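You operate a simulated robot arm through the tools that you are given. There is no shell and no other tool.

Carry out the task below with a simulated robot arm. There is one attempt and no reset: what you move stays moved.

JOB
Put the size 2.5 reeds in the black case; shut and latch it.
Fine: they are in the drawer with the brass knob, shut it again; they go in the corner pocket by the hinge. Where these are worked on the way, their far stop is far enough and under half their travel is too little: drawer with the brass knob.

It is judged by the outcome, as a careful person would: the job done as asked, and still so three seconds after it is handed in. It fails if anything else is knocked over, pushed out of place, dropped, spilled or broken.

ROBOT AND FRAMES
A 6-joint arm with a two-finger gripper, fixed in place. Base frame: the origin is on the floor under the middle of its stand, x ahead of it, y to its left, z up. Lengths are in m, angles in rad, forces in N, time in s.
It reaches about 1.298 m from its shoulder. Its first joint turns from -2.601 to 2.601 rad. Payload 1.57 kg.
The TCP is the grasp point between the finger pads, 0.021 m short of the fingertips. In the tool frame z runs along the fingers and y along their closing line. The gripper opens to 0.07 m; its body begins 0.05 m behind the TCP.
Orientation is that of the tool frame in the base frame, as a unit quaternion [w, x, y, z]. With the fingers straight down and closing along the base's y, the tool's x points along the base's -x, its y along +y and its z along -z.

CONTROLS
- The arm moves only by the tool drive_tool. Its argument "deltas" is a list of rows, each a list of 3 entries, a list of its own where there are three numbers: the shift along the base's x, y, z in mm, then the turn, a rotation vector about the base's x, y, z in rad, then the finger opening in mm, from 0 to 70. In form: [[[x, y, z], [ax, ay, az], gripper], ...]. A call has 1 to 20 rows; each row is the pose to reach, as a shift and turn from the pose commanded when the call began. Rows are played at 5 a second. More than 0.05 m and 0.15 rad between two rows, or a gripper value outside its range, and nothing of the call is played. Where a pose cannot be reached the arm comes as near as it can. A force on the tool above 40 N (or 10 N above the force at the start of the call, whichever is more), or a blocked arm, ends the call early, and 0.2 s more pass. The fingers move at their own pace (about 0.0648 m/s each) and stop on an object; they squeeze with about 27 N. The grip force told is the motor's: it shows also when the fingers shut on nothing. Time passes only in rows, and 0.2 s behind the last, so rows that repeat a pose let the fingers close. It gives the time, the measured TCP pose, the force on the tool (base axes), the opening and the grip force at its end, in the units of the frame above (readings bear some noise), with the torque about the TCP (base axes, N m) and any sound that the robot's microphone picked up.
- Cameras (640 x 400 px; columns grow to the right, rows downward): "scene" is fixed at [0.0491, -0.5023, 1.2813]; the picture's right is [-0.35, -0.94, 0.00], its down [0.05, -0.02, -1.00] and it looks along [0.94, -0.35, 0.05] (base axes); focal length 214 px, centre (320, 200). "wrist" rides on the gripper at [0.079, 0.004, -0.081] in the tool frame; the picture's right is [-0.05, 1.00, 0.00], its down [-0.67, -0.04, -0.74] and it looks along [-0.74, -0.04, 0.67] (tool axes); focal length 256 px, centre (320, 200).
- camera(camera): a new picture of that camera. It takes no simulated time.
- move_column(by): slides the trunk up (or, below 0, down) by that many m; the arm rides with it, the base frame stays. It gives what a move gives, with no picture.
- locate(camera, pixels): for up to 12 pixels [column, row] of the newest picture of that camera ("zoom" is the newest enlarged one), the place [x, y, z] in the base frame of the surface seen there, good to about 0.003 m. It takes no simulated time.
- inspect(camera, box): a new picture of the part [left, top, right, bottom] of that camera's present view, enlarged. It takes no simulated time.
- sign_off(): hands the job in; it is judged then, once.

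Leave the gripper open and the arm clear of the work at the hand-in unless told otherwise.

The tools are called after "Emit:" as name(argument=value, ...) on one line, values as JSON. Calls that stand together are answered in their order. drive_tool: Moves the arm, as the interface text tells. Its arguments: {"type":"object","properties":{"deltas":{"type":"array"}},"required":["deltas"]} The other tools are called the same way: move_column (by) moves the trunk up or down; camera (camera) takes a picture; locate (camera, pixels) gives the place of the surface under pixels of a picture; inspect (camera, box) takes an enlarged picture of a part of a camera's view; sign_off () hands the job in.

At the start:

```text
t: 0.0
ee_pos: [0.3571, -0.6115, 1.1788]
tcp_rot: [-0.001, 0.001, 1.0, 0.0]
wrist_force: [-0.4, 0.6, 0.2]
moment: [-0.01, 0.02, -0.03]
finger_gap: 0.07
grasp_force: 0.1
trunk travel left (down, up): [-0.86, 0.11]
```

scene: 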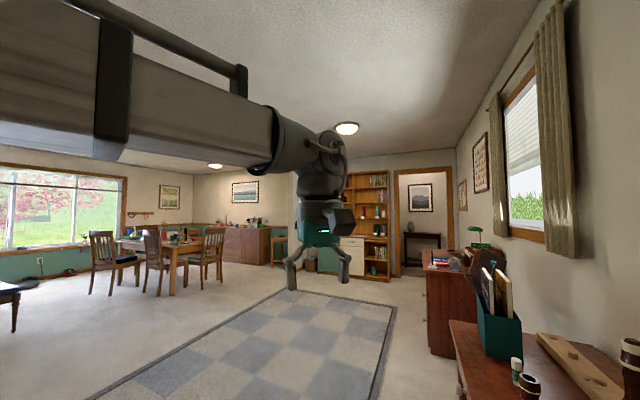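
wrist: 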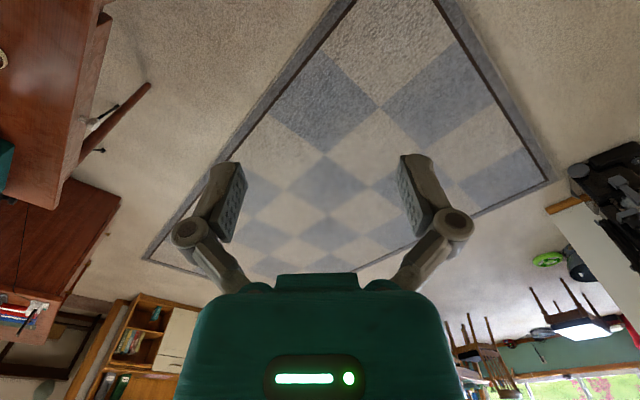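

I see a living room. A desk and a side table are at the right of the scene picture (around 430-640, 240-400). I'll enlarge those areas first to find the drawer, the case and the reeds.

Emit:
inspect(camera="scene", box=[400, 220, 640, 400])

Emit:
inspect(camera="wrist", box=[0, 0, 200, 400])

```text
2.22 times, centred on (520, 310) of scene
```

zoom: 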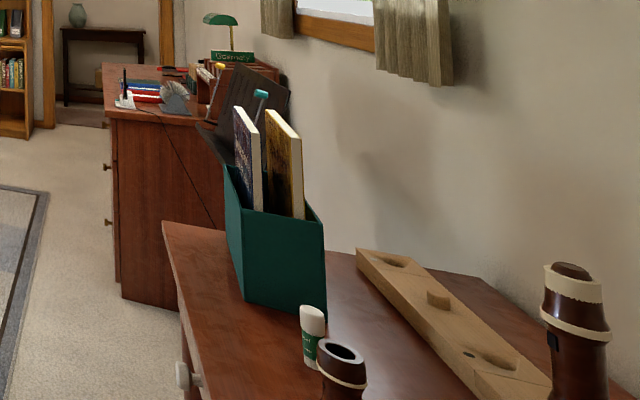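

```text
1.00 times, centred on (100, 200) of wrist (not enlarged: the box is as wide or as high as the picture)
```

zoom: 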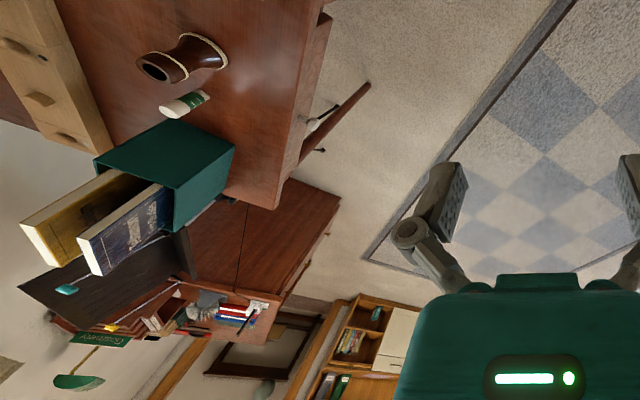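

A near table holds bassoon/clarinet parts (bell, cork grease), a green box with books and a wooden stand. I'll locate several points on it, taking fresh pictures first.

Emit:
camera(camera="scene")

Emit:
camera(camera="wrist")

Emit:
locate(camera="scene", pixels=[[462, 322], [540, 345], [500, 330], [516, 365], [530, 385], [630, 360], [580, 365], [467, 390], [440, 270], [430, 265], [480, 240], [600, 395]])

Emit:
locate(camera="wrist", pixels=[[3, 60], [40, 100], [80, 60], [98, 122], [60, 190], [100, 30], [50, 160], [10, 160], [25, 315], [60, 240], [92, 285], [5, 200]])

```text
taken
```

scene: 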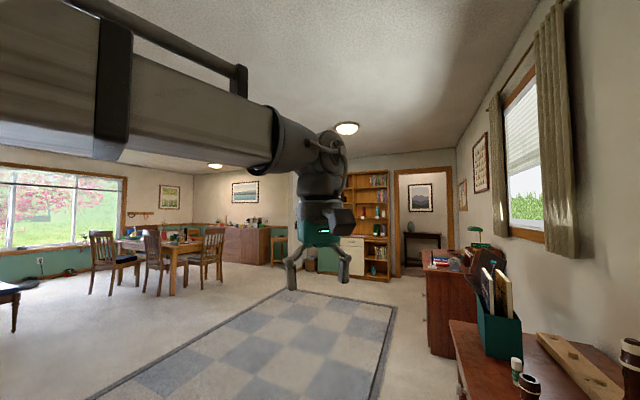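

```text
taken
```

wrist: 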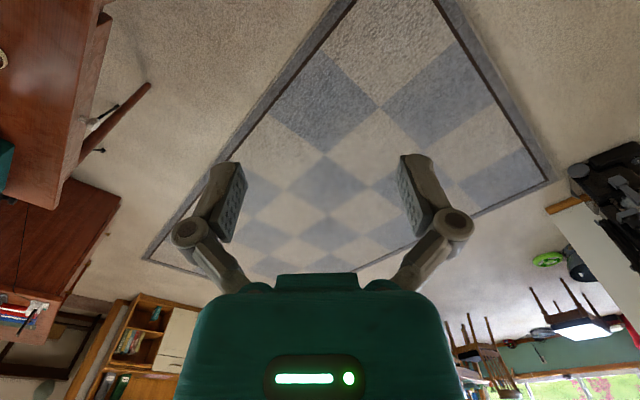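

```text
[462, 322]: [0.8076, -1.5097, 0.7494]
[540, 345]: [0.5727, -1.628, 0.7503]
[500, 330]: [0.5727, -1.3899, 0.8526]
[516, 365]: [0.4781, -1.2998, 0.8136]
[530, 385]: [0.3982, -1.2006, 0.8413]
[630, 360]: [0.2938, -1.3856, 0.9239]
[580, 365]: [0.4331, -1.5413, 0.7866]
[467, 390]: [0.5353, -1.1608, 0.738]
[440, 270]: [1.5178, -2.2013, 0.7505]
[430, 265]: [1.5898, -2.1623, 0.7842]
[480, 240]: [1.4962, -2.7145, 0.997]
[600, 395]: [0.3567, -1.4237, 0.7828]
```

```text
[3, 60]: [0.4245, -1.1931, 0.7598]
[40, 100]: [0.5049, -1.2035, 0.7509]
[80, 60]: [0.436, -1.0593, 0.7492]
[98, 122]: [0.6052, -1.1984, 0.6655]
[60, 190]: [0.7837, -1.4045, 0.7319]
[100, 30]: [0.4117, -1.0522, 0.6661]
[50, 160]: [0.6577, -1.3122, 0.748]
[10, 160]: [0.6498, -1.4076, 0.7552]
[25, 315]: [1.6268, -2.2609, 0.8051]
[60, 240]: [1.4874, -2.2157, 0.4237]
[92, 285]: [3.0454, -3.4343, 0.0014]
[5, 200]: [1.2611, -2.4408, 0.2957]
```

The near table's top is at z≈0.75, with its front edge running from about (0.44,-1.06) to (0.81,-1.51). The rest of it is out of view. I'll turn the tool about the vertical so the wrist camera looks towards the table at -y.

Emit:
drive_tool(deltas=[[[0, 0, 0], [0, 0, -0.14], 70], [[0, 0, 0], [0, 0, -0.28], 70], [[0, 0, 0], [0, 0, -0.42], 70], [[0, 0, 0], [0, 0, -0.56], 70], [[0, 0, 0], [0, 0, -0.7], 70], [[0, 0, 0], [0, 0, -0.84], 70], [[0, 0, 0], [0, 0, -0.98], 70], [[0, 0, 0], [0, 0, -1.12], 70], [[0, 0, 0], [0, 0, -1.26], 70], [[0, 0, 0], [0, 0, -1.4], 70], [[0, 0, 0], [0, 0, -1.54], 70], [[0, 0, 0], [0, 0, -1.68], 70]])

Emit:
camera(camera="wrist")

Emit:
camera(camera="scene")

```text
t: 2.6
ee_pos: [0.3578, -0.6122, 1.1788]
tcp_rot: [0.001, 0.745, 0.667, 0.0]
wrist_force: [0.1, 0.3, 0.1]
moment: [0.01, -0.01, -0.01]
finger_gap: 0.0698
grasp_force: 0.0
trunk travel left (down, up): [-0.86, 0.11]
```

```text
taken
```

wrist: 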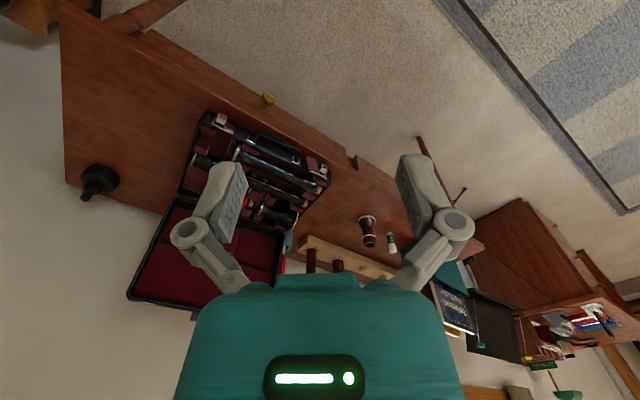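

```text
taken
```

scene: 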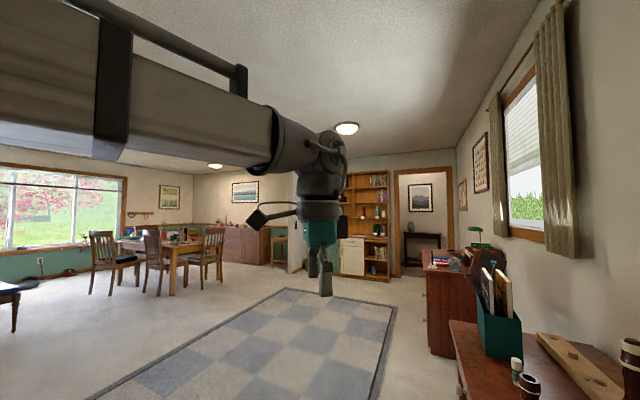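

The wrist picture now shows an open black clarinet case on the table (about 130-330, 110-310) and a brass knob at (268,99) on the drawer front. I'll enlarge these.

Emit:
inspect(camera="wrist", box=[120, 80, 360, 240])

Emit:
locate(camera="wrist", pixels=[[268, 99], [62, 8], [150, 35], [360, 165], [330, 176], [208, 113], [180, 192], [300, 215], [130, 295], [280, 280], [98, 182], [290, 270]])

```text
2.50 times, centred on (240, 160) of wrist
```

zoom: 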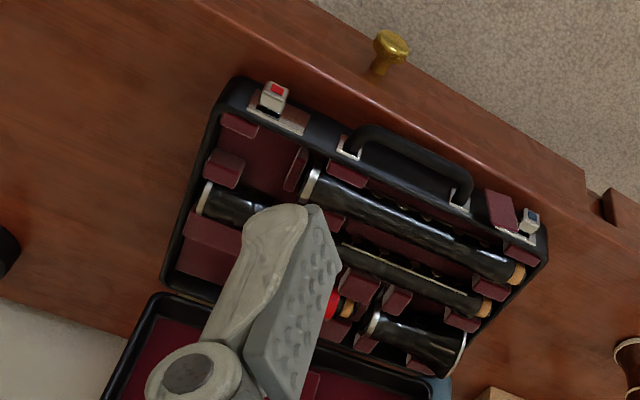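

```text
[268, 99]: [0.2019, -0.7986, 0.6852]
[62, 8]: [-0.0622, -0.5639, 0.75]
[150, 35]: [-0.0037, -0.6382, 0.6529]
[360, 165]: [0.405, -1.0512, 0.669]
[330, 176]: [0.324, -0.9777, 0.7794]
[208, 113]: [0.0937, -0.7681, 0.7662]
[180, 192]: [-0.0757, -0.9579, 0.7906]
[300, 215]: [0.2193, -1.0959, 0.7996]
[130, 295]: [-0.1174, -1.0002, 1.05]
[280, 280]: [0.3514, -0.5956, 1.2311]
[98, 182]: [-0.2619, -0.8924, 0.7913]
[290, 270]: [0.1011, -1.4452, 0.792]
```

The case has its lid up (top corner z≈1.05) and sits behind the front edge, with two latches and a handle on the front. The brass knob is at (0.202,-0.799,0.685). Next I'll turn the camera square to the table front, a further -0.70 rad.

Emit:
drive_tool(deltas=[[[10, -10, 0], [0, 0, -0.14], 70], [[20, -20, 0], [0, 0, -0.28], 70], [[30, -30, 0], [0, 0, -0.42], 70], [[40, -40, 0], [0, 0, -0.56], 70], [[50, -50, 0], [0, 0, -0.69], 70]])

Emit:
camera(camera="wrist")

Emit:
inspect(camera="wrist", box=[180, 60, 460, 280])

```text
t: 3.8
ee_pos: [0.407, -0.6613, 1.1781]
tcp_rot: [0.001, 0.927, 0.375, 0.0]
wrist_force: [0.6, 0.4, -0.4]
moment: [0.02, 0.0, 0.01]
finger_gap: 0.0698
grasp_force: 0.1
trunk travel left (down, up): [-0.86, 0.11]
```

```text
taken
```

wrist: 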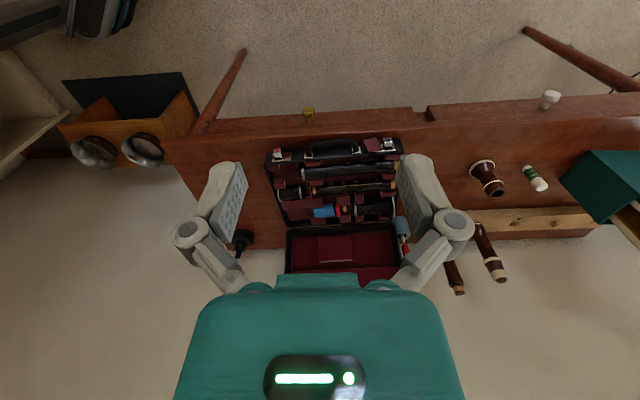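

```text
1.82 times, centred on (320, 170) of wrist
```

zoom: 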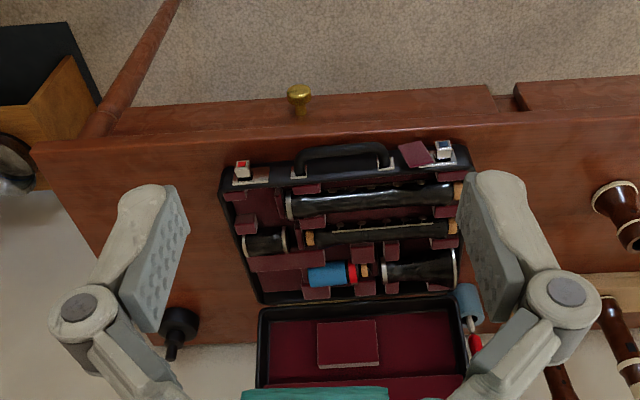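

The camera is now square to the table, and the picture is rotated by half a turn (image down = away from the robot). I see the open case with maroon pockets, a maroon item near the right latch, and a blue item with red in the case. I'll move 0.25 m towards the table so the case shows above the fingers.

Emit:
drive_tool(deltas=[[[-30, -29, 0], [0, 0, 0], 70], [[-60, -58, 0], [0, 0, 0], 70], [[-90, -87, 0], [0, 0, 0], 70], [[-120, -116, 0], [0, 0, 0], 70], [[-150, -145, 0], [0, 0, 0], 70], [[-180, -173, 0], [0, 0, 0], 70]])

Emit:
camera(camera="wrist")

Emit:
inspect(camera="wrist", box=[220, 20, 420, 145])

```text
t: 5.2
ee_pos: [0.2273, -0.8347, 1.1792]
tcp_rot: [0.0, 0.926, 0.376, -0.001]
wrist_force: [-0.6, 0.0, 0.2]
moment: [0.01, 0.0, 0.03]
finger_gap: 0.07
grasp_force: 0.0
trunk travel left (down, up): [-0.86, 0.11]
```

```text
taken
```

wrist: 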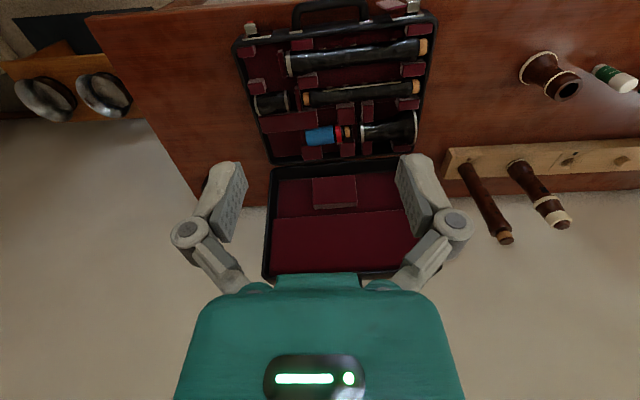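

```text
3.20 times, centred on (320, 82) of wrist
```

zoom: 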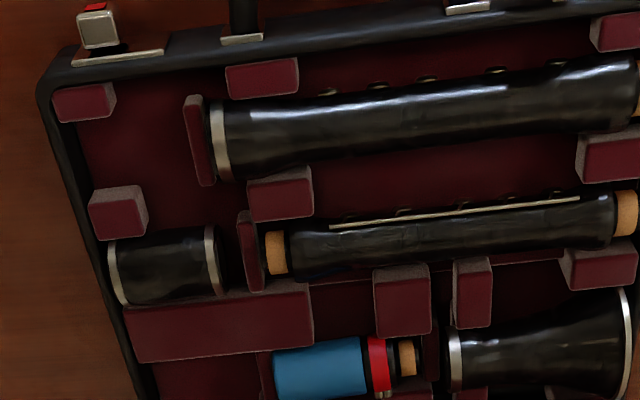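

I see the clarinet parts: barrel at the left, mouthpiece with a blue cap, bell at the right. An empty corner seems to be at the left by the hinge, around (285,150) in the wrist picture. I'll enlarge there and on the right-hand latch.

Emit:
inspect(camera="wrist", box=[245, 90, 405, 190])

Emit:
inspect(camera="wrist", box=[220, 0, 444, 140])

Emit:
inspect(camera="wrist", box=[370, 0, 450, 50])

Emit:
locate(camera="wrist", pixels=[[275, 145], [290, 148], [298, 150], [270, 160], [318, 152], [290, 118], [250, 30], [412, 8], [395, 3], [420, 20], [238, 60], [425, 140]])

```text
4.00 times, centred on (325, 140) of wrist
```

zoom: 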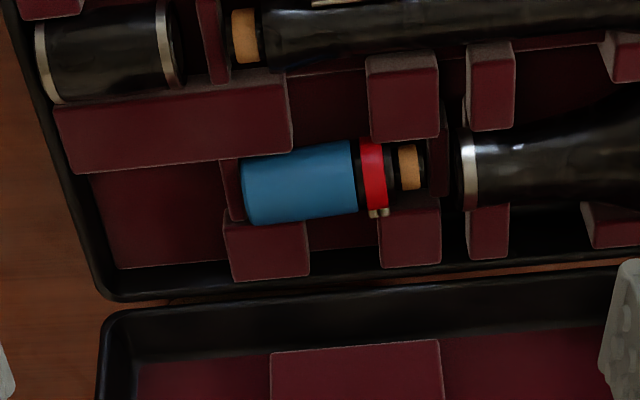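

```text
2.86 times, centred on (332, 70) of wrist
```

zoom: 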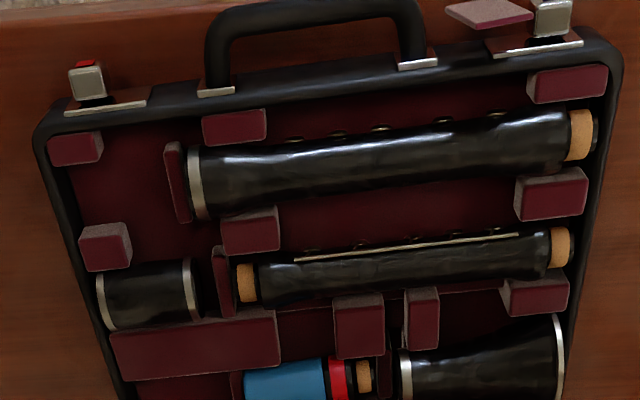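

```text
8.00 times, centred on (410, 25) of wrist
```

zoom: 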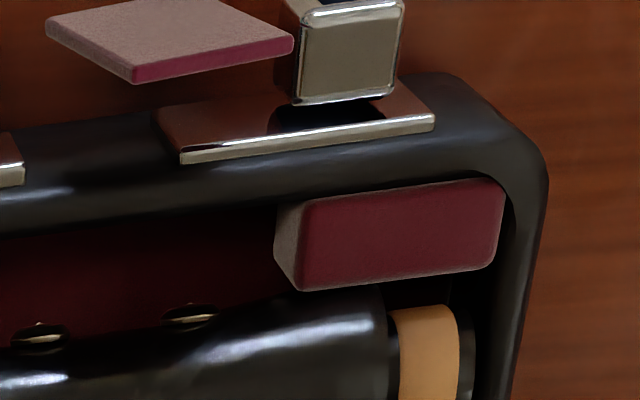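

```text
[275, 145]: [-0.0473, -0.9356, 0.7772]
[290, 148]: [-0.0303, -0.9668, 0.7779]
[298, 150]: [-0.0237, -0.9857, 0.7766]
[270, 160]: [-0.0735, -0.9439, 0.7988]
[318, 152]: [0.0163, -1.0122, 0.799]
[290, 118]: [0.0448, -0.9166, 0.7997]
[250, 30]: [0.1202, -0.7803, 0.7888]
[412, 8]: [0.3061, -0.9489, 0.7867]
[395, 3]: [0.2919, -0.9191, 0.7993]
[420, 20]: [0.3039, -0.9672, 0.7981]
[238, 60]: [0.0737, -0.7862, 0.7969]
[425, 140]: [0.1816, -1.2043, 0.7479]
```

The corner pocket by the hinge is empty, with its floor at z≈0.777. The latches stand at the front rim, and a maroon flat piece is near the right latch at about (0.292,-0.919,0.80). I'll back off, lower the tool and tilt it so I can see the case front, the latches and that piece.

Emit:
drive_tool(deltas=[[[30, 29, 0], [0, 0, 0], 70], [[60, 58, 0], [0, 0, 0], 70], [[90, 87, 0], [0, 0, 0], 70], [[120, 116, -20], [-0.08, 0.083, 0], 70], [[150, 145, -50], [-0.166, 0.173, 0], 70], [[180, 174, -90], [-0.25, 0.259, 0], 70], [[200, 194, -130], [-0.333, 0.345, 0], 70], [[210, 204, -170], [-0.416, 0.432, 0], 70], [[210, 204, -210], [-0.416, 0.432, 0], 70]])

Emit:
camera(camera="wrist")

Emit:
inspect(camera="wrist", box=[200, 60, 424, 200])

```text
refused: row 5 steps farther than a row can; nothing moved
```

```text
taken
```

wrist: 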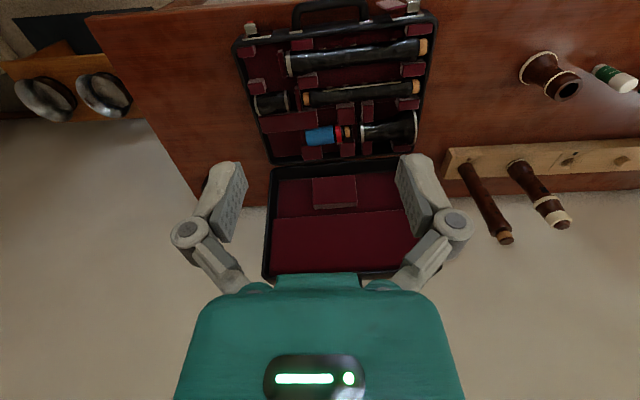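

```text
2.86 times, centred on (312, 130) of wrist
```

zoom: 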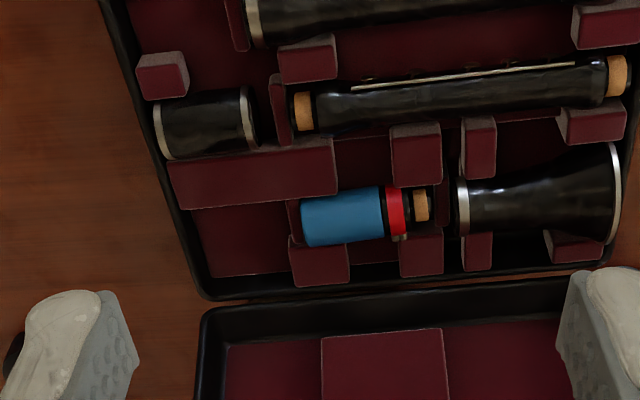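

The call was refused because one row stepped too far (over 50 mm). I'll resend the same back-off and tilt with smaller steps.

Emit:
drive_tool(deltas=[[[30, 29, 0], [0, 0, 0], 70], [[60, 58, 0], [0, 0, 0], 70], [[90, 87, 0], [0, 0, 0], 70], [[115, 111, -20], [-0.08, 0.083, 0], 70], [[140, 135, -45], [-0.166, 0.173, 0], 70], [[165, 160, -75], [-0.25, 0.259, 0], 70], [[185, 180, -110], [-0.333, 0.345, 0], 70], [[200, 195, -150], [-0.416, 0.432, 0], 70], [[210, 204, -190], [-0.416, 0.432, 0], 70], [[210, 204, -220], [-0.416, 0.432, 0], 70]])

Emit:
camera(camera="wrist")

Emit:
inspect(camera="wrist", box=[200, 60, 424, 200])

```text
t: 7.4
ee_pos: [0.4311, -0.6389, 1.2121]
tcp_rot: [0.11, 0.885, 0.36, -0.274]
wrist_force: [-0.4, -0.6, -0.1]
moment: [0.02, 0.01, -0.02]
finger_gap: 0.07
grasp_force: 0.0
out of reach, approached as far as the arm can: row 3, 4, 5, 6, 7, 8, 9, 10
trunk travel left (down, up): [-0.86, 0.11]
```

```text
taken
```

wrist: 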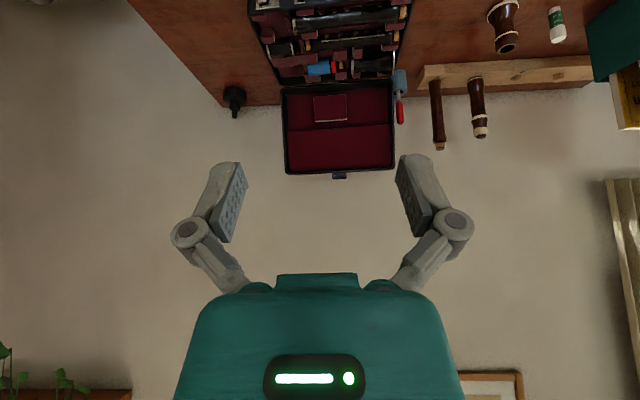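

```text
2.86 times, centred on (312, 130) of wrist
```

zoom: 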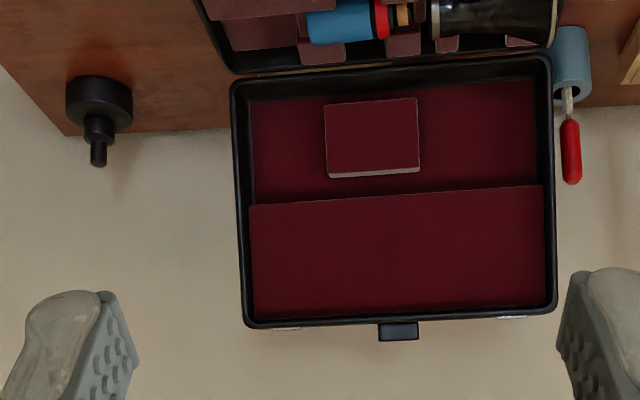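

The arm couldn't get that low with the trunk so high: it stopped at z=1.21. I also see that the lid leans back with a centre tab on its top edge, and a blue swab with a red handle lies just right of the case. I'll check the scene picture before lowering the trunk.

Emit:
camera(camera="scene")

Emit:
locate(camera="wrist", pixels=[[285, 170], [394, 165], [339, 176], [284, 90], [393, 82], [400, 80], [400, 110], [234, 95], [238, 115], [400, 95], [330, 108], [340, 150]])

```text
taken
```

scene: 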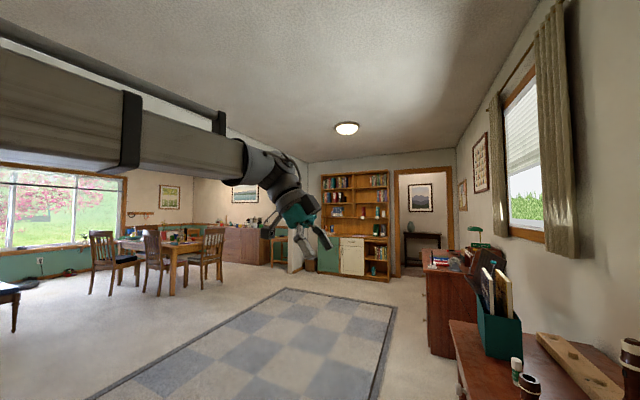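

```text
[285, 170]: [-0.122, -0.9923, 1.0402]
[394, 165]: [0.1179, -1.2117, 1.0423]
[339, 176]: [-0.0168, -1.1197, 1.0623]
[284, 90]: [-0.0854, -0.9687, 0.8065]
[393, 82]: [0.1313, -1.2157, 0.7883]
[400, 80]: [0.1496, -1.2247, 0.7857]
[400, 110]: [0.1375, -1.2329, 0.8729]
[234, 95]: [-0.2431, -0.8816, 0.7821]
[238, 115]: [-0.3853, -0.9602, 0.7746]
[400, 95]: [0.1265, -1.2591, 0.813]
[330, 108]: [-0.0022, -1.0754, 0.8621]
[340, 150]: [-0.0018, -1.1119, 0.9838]
```

The lid's top edge is at z≈1.04–1.06, leaning slightly back. The hand is well clear of the table front, so I'll lower the trunk 0.3 m to gain low reach.

Emit:
move_column(by=-0.3)

Emit:
camera(camera="wrist")

Emit:
camera(camera="scene")

Emit:
inspect(camera="wrist", box=[200, 0, 424, 140])

```text
t: 10.4
ee_pos: [0.4309, -0.638, 0.9116]
tcp_rot: [0.11, 0.885, 0.36, -0.274]
wrist_force: [-0.7, 1.0, -0.5]
moment: [0.0, -0.01, -0.02]
finger_gap: 0.07
grasp_force: 0.0
trunk travel left (down, up): [-0.56, 0.41]
```

```text
taken
```

wrist: 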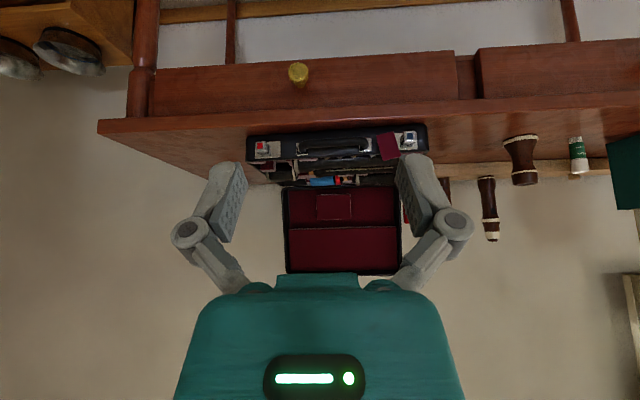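

```text
taken
```

scene: 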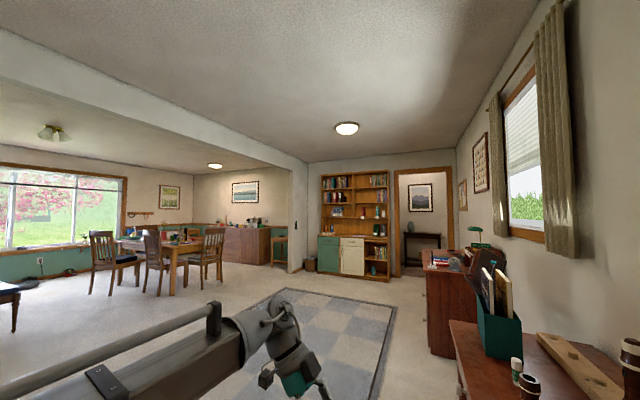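

```text
2.86 times, centred on (312, 70) of wrist
```

zoom: 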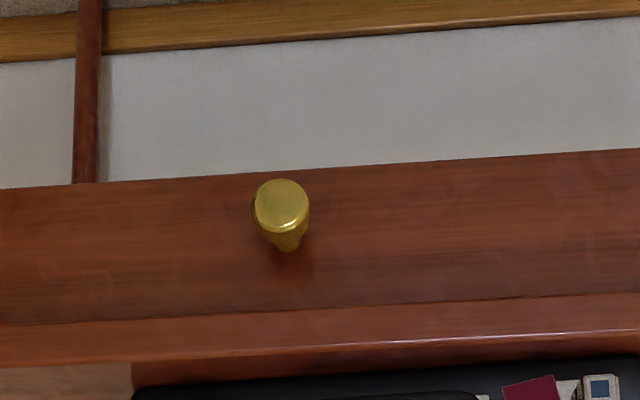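

The brass knob is at (298,72) and the case front with both latches is at (260-415,150). I'll enlarge the case front and locate key points.

Emit:
inspect(camera="wrist", box=[236, 110, 436, 210])

Emit:
inspect(camera="wrist", box=[370, 115, 434, 165])

Emit:
inspect(camera="wrist", box=[236, 115, 300, 165])

Emit:
locate(camera="wrist", pixels=[[298, 72], [298, 80], [298, 95], [200, 75], [155, 95], [455, 70], [480, 65], [262, 150], [409, 140], [388, 146], [332, 147], [300, 60]])

```text
3.20 times, centred on (336, 160) of wrist
```

zoom: 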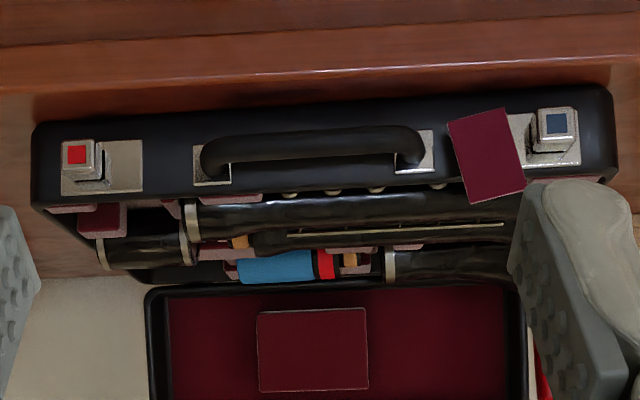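

```text
8.00 times, centred on (402, 140) of wrist
```

zoom: 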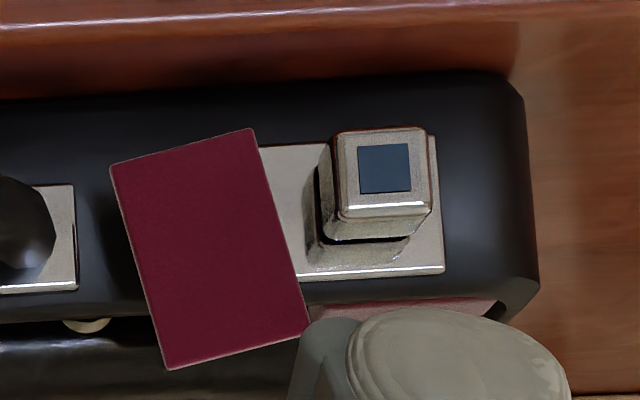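

```text
8.00 times, centred on (268, 140) of wrist
```

zoom: 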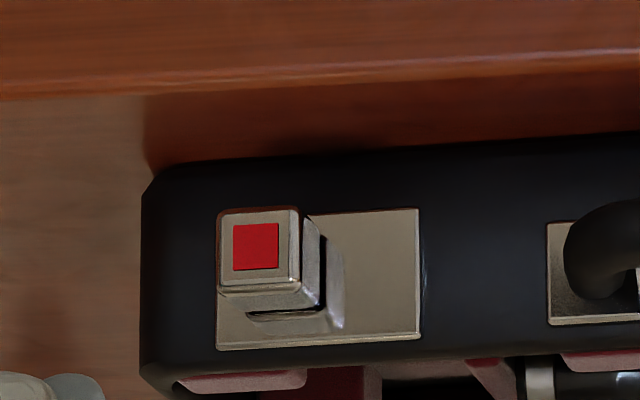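

```text
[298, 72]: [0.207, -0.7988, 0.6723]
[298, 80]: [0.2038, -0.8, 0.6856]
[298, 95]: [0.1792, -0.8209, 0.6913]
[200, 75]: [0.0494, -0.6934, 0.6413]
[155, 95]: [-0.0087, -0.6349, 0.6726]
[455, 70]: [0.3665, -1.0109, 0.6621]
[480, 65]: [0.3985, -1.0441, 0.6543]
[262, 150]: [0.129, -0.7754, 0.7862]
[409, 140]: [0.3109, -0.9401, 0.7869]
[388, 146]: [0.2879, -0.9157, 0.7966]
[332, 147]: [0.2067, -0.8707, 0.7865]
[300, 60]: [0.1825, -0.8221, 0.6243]
```

Each latch is a plate with a sliding square button: red-marked at the left and blue-marked at the right, both at the outer ends. A maroon tile leans near the right latch. I'll locate its corners and the button and plate positions.

Emit:
inspect(camera="wrist", box=[370, 115, 434, 165])

Emit:
locate(camera="zoom", pixels=[[120, 172], [245, 138], [300, 315], [175, 358], [210, 250], [385, 165], [345, 200], [425, 200], [290, 200], [435, 270], [310, 260], [500, 150]])

Emit:
locate(camera="wrist", pixels=[[254, 155], [260, 148], [284, 145], [286, 157], [269, 147], [266, 152], [275, 150], [240, 155], [332, 140], [320, 152], [366, 152], [420, 130]])

```text
8.00 times, centred on (402, 140) of wrist
```

zoom: 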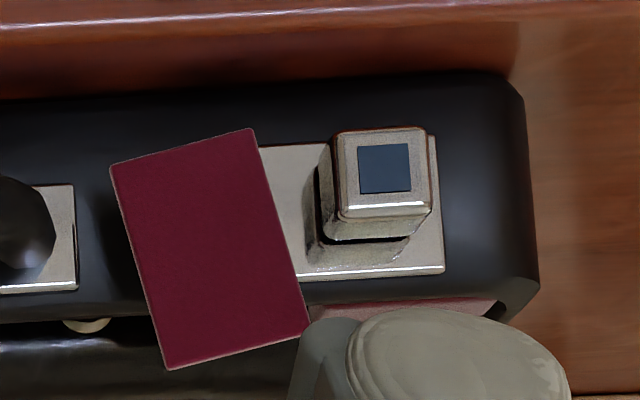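

```text
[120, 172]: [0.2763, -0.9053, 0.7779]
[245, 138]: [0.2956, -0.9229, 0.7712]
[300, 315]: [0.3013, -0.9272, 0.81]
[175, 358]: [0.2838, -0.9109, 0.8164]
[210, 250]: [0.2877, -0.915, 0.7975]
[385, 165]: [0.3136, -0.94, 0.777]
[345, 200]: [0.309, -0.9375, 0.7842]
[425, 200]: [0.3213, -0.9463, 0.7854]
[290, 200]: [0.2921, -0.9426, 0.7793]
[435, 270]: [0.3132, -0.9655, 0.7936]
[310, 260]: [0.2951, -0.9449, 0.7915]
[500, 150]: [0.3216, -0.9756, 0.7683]
```

```text
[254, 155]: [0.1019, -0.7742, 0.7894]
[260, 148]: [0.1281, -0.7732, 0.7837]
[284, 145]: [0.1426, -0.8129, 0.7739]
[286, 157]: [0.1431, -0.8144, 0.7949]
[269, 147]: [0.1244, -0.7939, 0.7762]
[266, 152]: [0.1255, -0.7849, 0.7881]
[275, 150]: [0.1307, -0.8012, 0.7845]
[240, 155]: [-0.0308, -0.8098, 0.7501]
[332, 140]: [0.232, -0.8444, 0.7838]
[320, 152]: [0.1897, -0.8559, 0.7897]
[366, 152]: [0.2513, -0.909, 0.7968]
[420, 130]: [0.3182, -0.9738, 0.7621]
```

The maroon tile stands vertically about 2 cm in front of the case front, close to the right latch button's inward path (z 0.771–0.816). I need a closer look from the sides, so I'll bring the camera nearer, staying well in front of the table edge.

Emit:
drive_tool(deltas=[[[-10, -19, -20], [0, 0, 0], 70], [[-20, -38, -40], [0, 0, 0], 70], [[-30, -57, -60], [0, 0, 0], 70], [[-40, -76, -80], [0, 0, 0], 70], [[-59, -112, -110], [0, 0, 0], 70]])

Emit:
camera(camera="wrist")

Emit:
inspect(camera="wrist", box=[260, 140, 420, 240])

```text
refused: row 5 steps farther than a row can; nothing moved
```

```text
taken
```

wrist: 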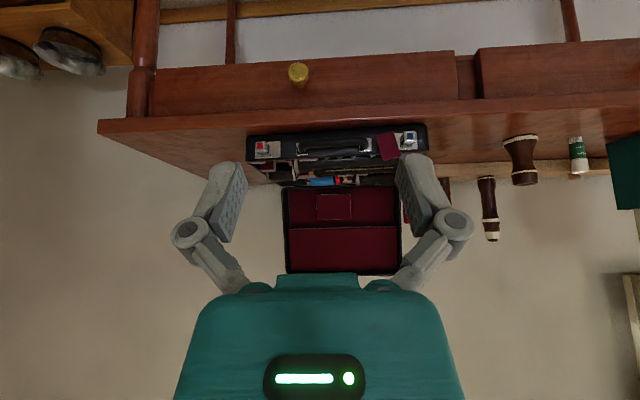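

```text
4.00 times, centred on (340, 190) of wrist
```

zoom: 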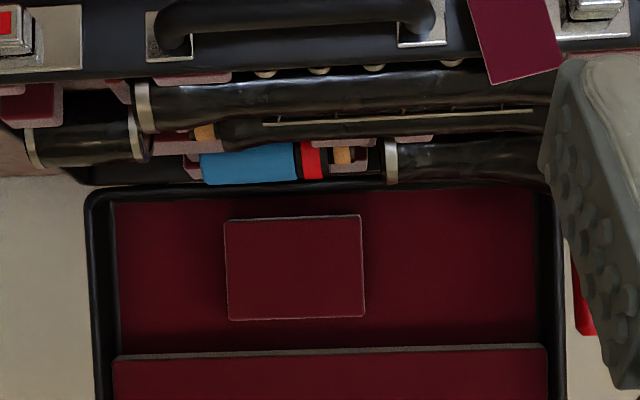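

The last row exceeded the 50 mm step limit. I'll resend the same approach with even steps.

Emit:
drive_tool(deltas=[[[-10, -19, -20], [0, 0, 0], 70], [[-20, -38, -40], [0, 0, 0], 70], [[-30, -57, -60], [0, 0, 0], 70], [[-40, -76, -80], [0, 0, 0], 70], [[-50, -95, -96], [0, 0, 0], 70], [[-59, -112, -110], [0, 0, 0], 70]])

Emit:
camera(camera="wrist")

Emit:
inspect(camera="wrist", box=[260, 140, 420, 240])

```text
t: 11.8
ee_pos: [0.3761, -0.7512, 0.9112]
tcp_rot: [0.109, 0.885, 0.359, -0.274]
wrist_force: [-0.2, -0.3, 0.2]
moment: [-0.01, 0.01, 0.01]
finger_gap: 0.07
grasp_force: 0.0
out of reach, approached as far as the arm can: row 1, 2, 3, 4, 5, 6
trunk travel left (down, up): [-0.56, 0.41]
```

```text
taken
```

wrist: 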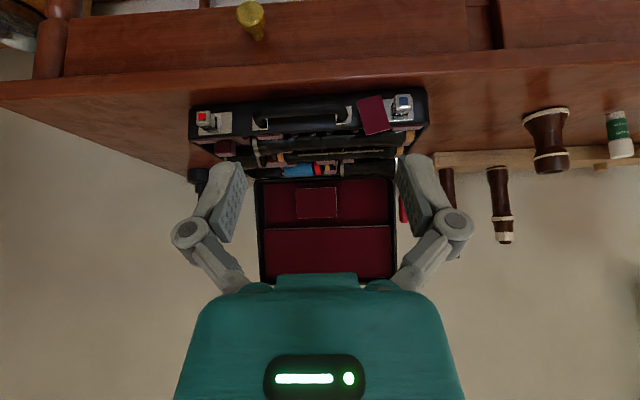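

```text
4.00 times, centred on (340, 190) of wrist
```

zoom: 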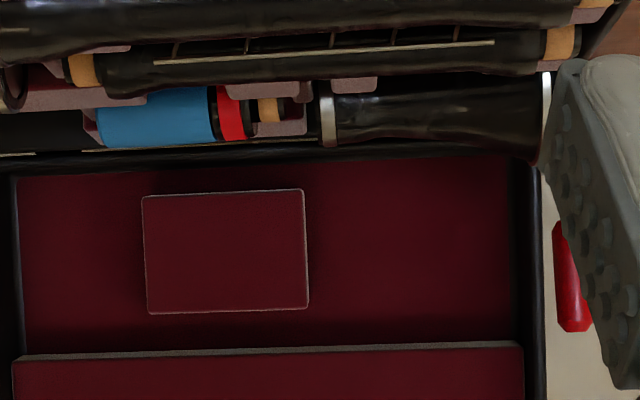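

The arm is again limited downward at this trunk height (z stayed at 0.911). The hand is about 0.16 m in front of the knob, so lowering the trunk another 0.1 m is clear.

Emit:
move_column(by=-0.1)

Emit:
camera(camera="wrist")

Emit:
inspect(camera="wrist", box=[180, 120, 436, 280])

Emit:
inspect(camera="wrist", box=[330, 140, 426, 200])

```text
t: 13.1
ee_pos: [0.3759, -0.7496, 0.8109]
tcp_rot: [0.11, 0.885, 0.36, -0.274]
wrist_force: [0.4, 0.3, 0.1]
moment: [0.0, -0.01, -0.01]
finger_gap: 0.0702
grasp_force: 0.1
trunk travel left (down, up): [-0.46, 0.51]
```

```text
taken
```

wrist: 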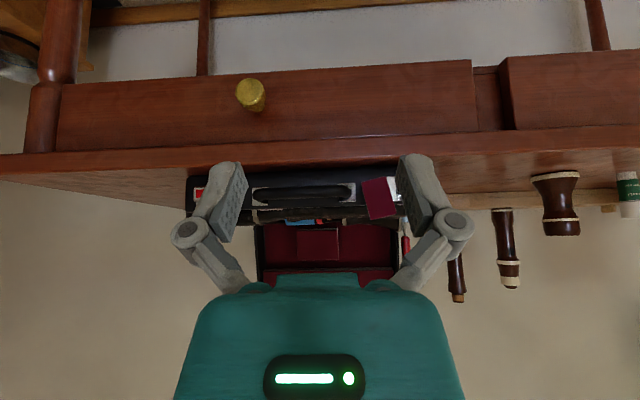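

```text
2.50 times, centred on (308, 200) of wrist
```

zoom: 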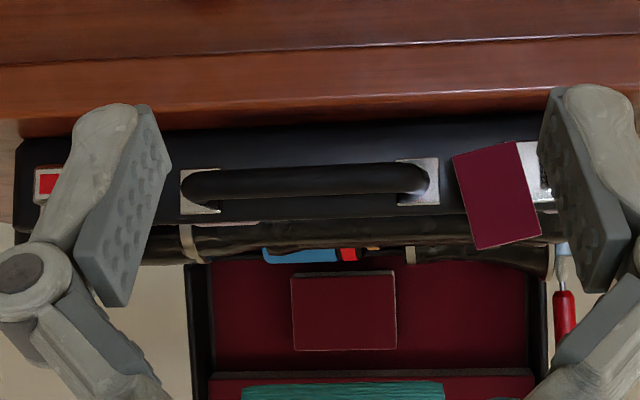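

```text
6.67 times, centred on (378, 170) of wrist
```

zoom: 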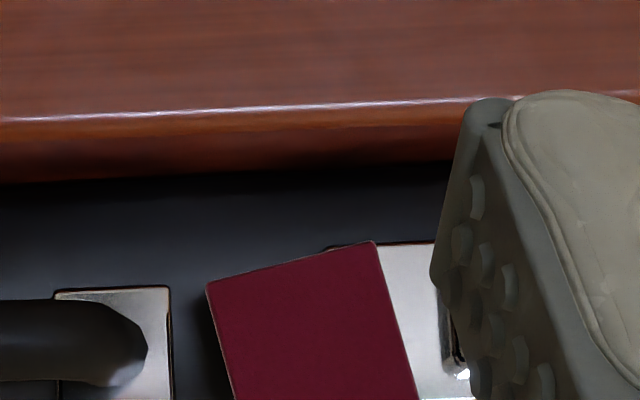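

The latch area can wait; first the drawer. The brass knob is at (250,95) in this picture, and I'll locate its face and edges and the drawer front around it.

Emit:
inspect(camera="wrist", box=[218, 70, 282, 120])

Emit:
locate(camera="wrist", pixels=[[250, 94], [241, 94], [259, 94], [249, 83], [250, 105], [258, 108], [220, 95], [285, 92], [250, 130], [60, 110], [470, 95], [260, 72]])

```text
8.00 times, centred on (250, 95) of wrist
```

zoom: 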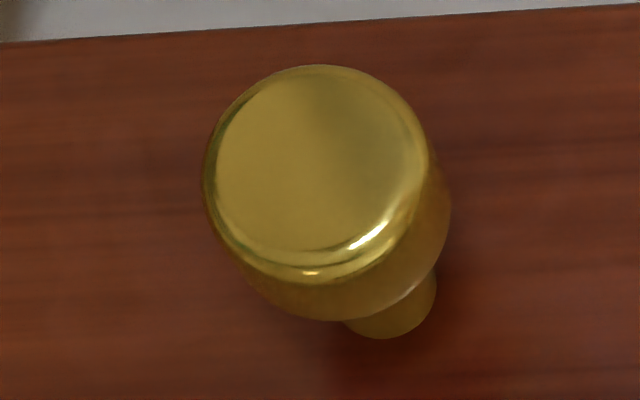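

```text
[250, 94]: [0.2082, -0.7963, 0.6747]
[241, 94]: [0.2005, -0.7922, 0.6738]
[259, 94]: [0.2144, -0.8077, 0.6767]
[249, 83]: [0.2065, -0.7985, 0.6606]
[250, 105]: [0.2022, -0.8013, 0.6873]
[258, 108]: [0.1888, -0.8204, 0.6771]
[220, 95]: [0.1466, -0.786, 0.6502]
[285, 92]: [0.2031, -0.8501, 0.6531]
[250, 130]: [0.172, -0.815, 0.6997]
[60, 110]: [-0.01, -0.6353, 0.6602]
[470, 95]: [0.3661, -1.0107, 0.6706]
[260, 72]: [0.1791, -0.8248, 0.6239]
```

The knob face centre is at about (0.208,-0.797,0.674). The drawer front plane fits a 45° heading (n = (0.707,0.707)), so the drawer pulls out along that direction. The hand is 0.13 m in front of the knob, so I'll lower the trunk 0.15 m to bring the fingers near knob height.

Emit:
move_column(by=-0.15)

Emit:
camera(camera="scene")

Emit:
camera(camera="wrist")

```text
t: 14.9
ee_pos: [0.3765, -0.7505, 0.6611]
tcp_rot: [0.11, 0.885, 0.36, -0.273]
wrist_force: [-0.2, 1.2, -0.2]
moment: [-0.01, 0.01, -0.02]
finger_gap: 0.0699
grasp_force: 0.1
trunk travel left (down, up): [-0.31, 0.66]
```

```text
taken
```

scene: 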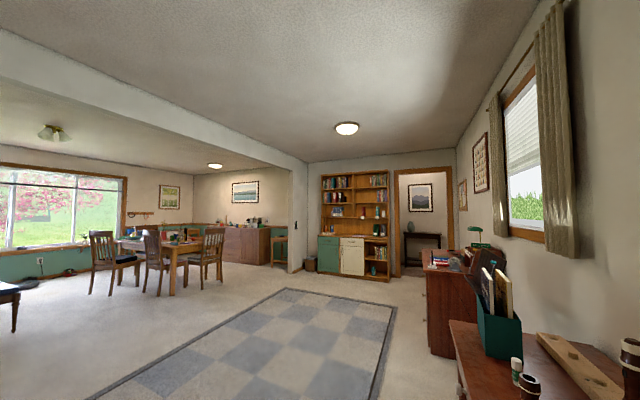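

```text
taken
```

wrist: 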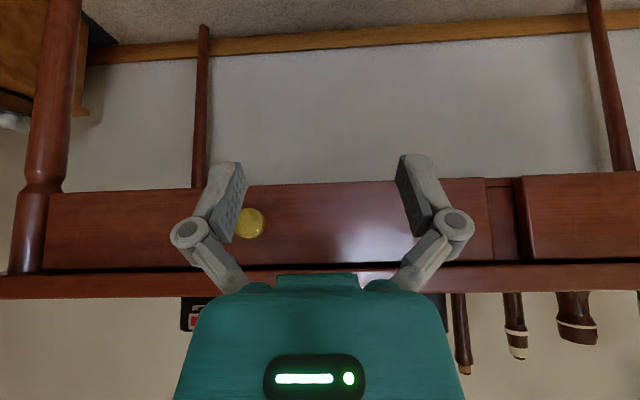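

The knob is at (250,222), seen past the left finger. I'll tilt the fingers a further 0.5 rad towards horizontal and slide sideways 86 mm so they line up with the knob, still staying 0.13 m in front of it.

Emit:
drive_tool(deltas=[[[-10, 10, 3], [-0.06, 0.06, 0], 70], [[-20, 20, 6], [-0.12, 0.12, 0], 70], [[-30, 30, 9], [-0.18, 0.18, 0], 70], [[-40, 40, 11], [-0.24, 0.24, 0], 70], [[-50, 50, 13], [-0.3, 0.3, 0], 70], [[-61, 61, 13], [-0.35, 0.35, 0], 70]])

Emit:
camera(camera="wrist")

```text
t: 16.3
ee_pos: [0.3184, -0.6899, 0.7293]
tcp_rot: [0.197, 0.792, 0.32, -0.48]
wrist_force: [-0.4, -0.2, 0.0]
moment: [-0.03, 0.01, 0.0]
finger_gap: 0.0702
grasp_force: 0.1
out of reach, approached as far as the arm can: row 1, 2, 3, 4, 5, 6
trunk travel left (down, up): [-0.31, 0.66]
```

```text
taken
```

wrist: 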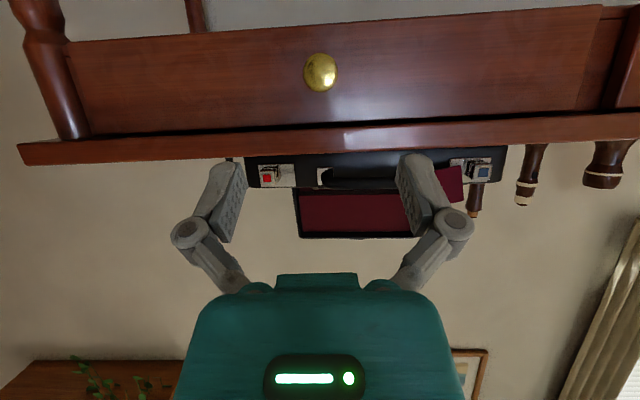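

Orientation is now about 63° from vertical and lined up with the knob (319,72 in picture), but z is limited at 0.729. I'll lower the trunk another 0.15 m to give the arm room to work at z≈0.674 all through the pull.

Emit:
move_column(by=-0.15)

Emit:
drive_tool(deltas=[[[0, 0, 10], [0, 0, 0], 70]])

Emit:
camera(camera="wrist")

```text
t: 18.0
ee_pos: [0.3194, -0.6892, 0.5799]
tcp_rot: [0.197, 0.793, 0.32, -0.48]
wrist_force: [-0.6, 0.4, 0.6]
moment: [0.01, 0.0, 0.0]
finger_gap: 0.07
grasp_force: 0.0
trunk travel left (down, up): [-0.16, 0.81]
```

```text
t: 18.4
ee_pos: [0.3185, -0.6902, 0.5798]
tcp_rot: [0.197, 0.792, 0.321, -0.481]
wrist_force: [0.3, 0.9, 0.3]
moment: [-0.01, 0.0, -0.01]
finger_gap: 0.0699
grasp_force: 0.0
out of reach, approached as far as the arm can: row 1
trunk travel left (down, up): [-0.16, 0.81]
```

```text
taken
```

wrist: 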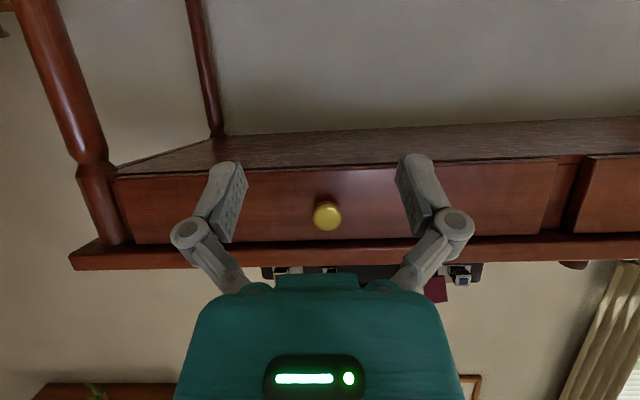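

The z didn't change, so the commanded baseline is apparently below what the arm could reach. I'll command upward in steps and watch where the real z begins to follow.

Emit:
drive_tool(deltas=[[[0, 0, 40], [0, 0, 0], 70], [[0, 0, 80], [0, 0, 0], 70], [[0, 0, 110], [0, 0, 0], 70]])

```text
t: 19.2
ee_pos: [0.3176, -0.6903, 0.5787]
tcp_rot: [0.197, 0.793, 0.32, -0.48]
wrist_force: [-0.1, -0.1, -0.5]
moment: [0.0, -0.01, -0.01]
finger_gap: 0.0702
grasp_force: 0.1
out of reach, approached as far as the arm can: row 1, 2, 3
trunk travel left (down, up): [-0.16, 0.81]
```

It's still pinned, so the baseline sits lower, near 0.28 by my tally. I'll keep raising the command in 45 mm steps, expecting z to end near 0.62.

Emit:
drive_tool(deltas=[[[0, 0, 45], [0, 0, 0], 70], [[0, 0, 90], [0, 0, 0], 70], [[0, 0, 135], [0, 0, 0], 70], [[0, 0, 180], [0, 0, 0], 70], [[0, 0, 225], [0, 0, 0], 70], [[0, 0, 270], [0, 0, 0], 70], [[0, 0, 305], [0, 0, 0], 70], [[0, 0, 338], [0, 0, 0], 70]])

```text
t: 21.0
ee_pos: [0.3189, -0.6888, 0.58]
tcp_rot: [0.197, 0.792, 0.32, -0.481]
wrist_force: [0.9, 0.4, 0.2]
moment: [-0.02, -0.03, -0.02]
finger_gap: 0.0702
grasp_force: 0.0
out of reach, approached as far as the arm can: row 1, 2, 3, 4, 5, 6, 7, 8
trunk travel left (down, up): [-0.16, 0.81]
```

The measured wrist height relative to the trunk has been constant in every pose so far, so the arm may only move level with height coming from the trunk. I'll test this with a few small downward rows to see which one is no longer flagged.

Emit:
drive_tool(deltas=[[[0, 0, -10], [0, 0, 0], 70], [[0, 0, -20], [0, 0, 0], 70], [[0, 0, -30], [0, 0, 0], 70], [[0, 0, -40], [0, 0, 0], 70], [[0, 0, -50], [0, 0, 0], 70], [[0, 0, -60], [0, 0, 0], 70]])

```text
t: 22.4
ee_pos: [0.3183, -0.6893, 0.5793]
tcp_rot: [0.198, 0.792, 0.321, -0.48]
wrist_force: [-0.4, 0.3, -0.1]
moment: [-0.03, 0.02, 0.04]
finger_gap: 0.07
grasp_force: 0.2
out of reach, approached as far as the arm can: row 1, 2, 3, 4, 5, 6
trunk travel left (down, up): [-0.16, 0.81]
```

I'll check the other way with a larger upward command in free space, to settle whether the arm itself can change height.

Emit:
drive_tool(deltas=[[[0, 0, 45], [0, 0, 0], 70], [[0, 0, 90], [0, 0, 0], 70], [[0, 0, 135], [0, 0, 0], 70], [[0, 0, 180], [0, 0, 0], 70]])

Emit:
camera(camera="wrist")

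```text
t: 23.4
ee_pos: [0.319, -0.6897, 0.5784]
tcp_rot: [0.197, 0.792, 0.32, -0.481]
wrist_force: [0.4, 1.0, 0.4]
moment: [-0.01, 0.01, -0.03]
finger_gap: 0.0699
grasp_force: 0.0
out of reach, approached as far as the arm can: row 1, 2, 3, 4
trunk travel left (down, up): [-0.16, 0.81]
```

```text
taken
```

wrist: 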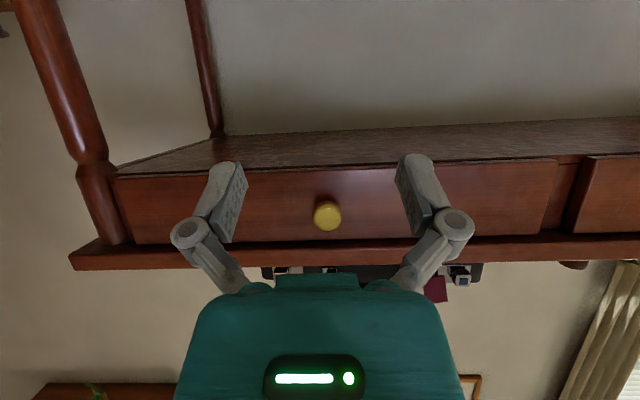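

The real height doesn't respond, which confirms it: the arm moves level and height comes only from the trunk (the wrist stays at a fixed level, and tilt alone changes TCP height). I'll raise the trunk 0.095 m so the fingers come level with the knob at z≈0.674.

Emit:
move_column(by=0.095)

Emit:
drive_tool(deltas=[[[-10, -10, 0], [0, 0, 0], 70], [[-20, -20, 0], [0, 0, 0], 70]])

Emit:
camera(camera="wrist")

Emit:
locate(camera="wrist", pixels=[[321, 75], [321, 85], [310, 75], [332, 75]])

```text
t: 24.7
ee_pos: [0.3186, -0.6898, 0.6739]
tcp_rot: [0.198, 0.792, 0.321, -0.481]
wrist_force: [-0.6, 0.1, 0.4]
moment: [0.0, 0.02, -0.01]
finger_gap: 0.0699
grasp_force: 0.1
trunk travel left (down, up): [-0.255, 0.715]
```

```text
t: 25.3
ee_pos: [0.2991, -0.7097, 0.6747]
tcp_rot: [0.197, 0.792, 0.32, -0.48]
wrist_force: [0.2, -0.3, -0.5]
moment: [0.02, -0.02, 0.0]
finger_gap: 0.0698
grasp_force: 0.1
trunk travel left (down, up): [-0.255, 0.715]
```

```text
taken
```

wrist: 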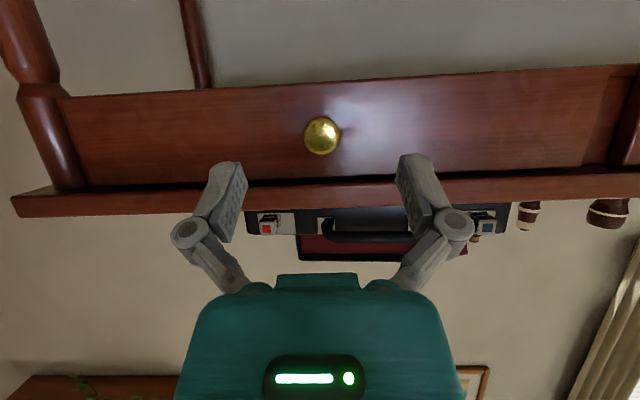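

```text
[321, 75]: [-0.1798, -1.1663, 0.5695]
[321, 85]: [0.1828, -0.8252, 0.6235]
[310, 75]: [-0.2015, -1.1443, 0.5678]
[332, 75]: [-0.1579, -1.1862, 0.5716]
```

No flag this time, so trunk moves reset the baseline and level moves work. The knob is at (321,135) in the picture; I'll locate it finely.

Emit:
locate(camera="wrist", pixels=[[321, 135], [306, 135], [337, 135], [321, 120], [321, 151], [334, 128], [280, 140], [370, 135], [321, 175], [321, 190], [321, 205], [450, 180]])

```text
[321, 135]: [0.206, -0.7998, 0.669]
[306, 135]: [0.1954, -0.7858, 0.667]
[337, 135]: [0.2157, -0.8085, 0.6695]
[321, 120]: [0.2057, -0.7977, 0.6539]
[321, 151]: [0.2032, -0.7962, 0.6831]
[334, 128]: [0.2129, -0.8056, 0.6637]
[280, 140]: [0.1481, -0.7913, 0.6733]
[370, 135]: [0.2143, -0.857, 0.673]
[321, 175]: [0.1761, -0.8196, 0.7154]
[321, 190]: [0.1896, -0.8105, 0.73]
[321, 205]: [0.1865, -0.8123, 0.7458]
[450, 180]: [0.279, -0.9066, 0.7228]
```

Knob centre is (0.2055,-0.798,0.669), diameter about 29 mm, with its face 36 mm proud of the drawer front. I'll lower the trunk 5 mm and move straight in by 0.13 m so the open fingers straddle the knob.

Emit:
move_column(by=-0.005)

Emit:
drive_tool(deltas=[[[-24, -21, 0], [0, 0, 0], 70], [[-48, -43, 0], [0, 0, 0], 70], [[-66, -61, 0], [0, 0, 0], 70], [[-80, -75, 0], [0, 0, 0], 70], [[-90, -84, 0], [0, 0, 0], 70], [[-96, -90, 0], [0, 0, 0], 70]])

Emit:
camera(camera="wrist")

```text
t: 25.9
ee_pos: [0.2991, -0.7101, 0.6689]
tcp_rot: [0.198, 0.791, 0.321, -0.481]
wrist_force: [0.6, -0.3, -0.3]
moment: [0.02, 0.01, -0.03]
finger_gap: 0.0701
grasp_force: 0.0
trunk travel left (down, up): [-0.25, 0.72]
```

```text
t: 27.3
ee_pos: [0.2024, -0.7996, 0.6686]
tcp_rot: [0.198, 0.792, 0.321, -0.48]
wrist_force: [0.7, -0.1, -0.1]
moment: [-0.01, -0.01, 0.0]
finger_gap: 0.0699
grasp_force: 0.0
trunk travel left (down, up): [-0.25, 0.72]
```

```text
taken
```

wrist: 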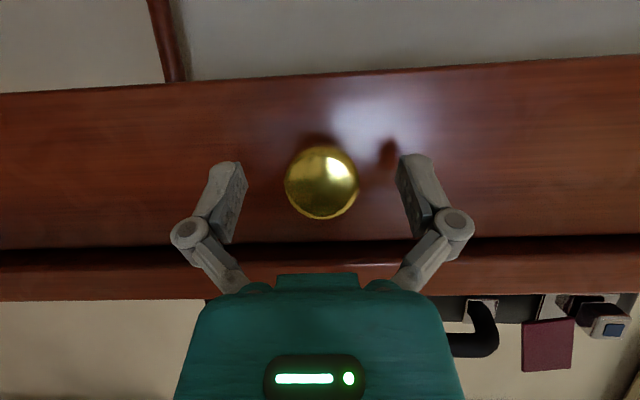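

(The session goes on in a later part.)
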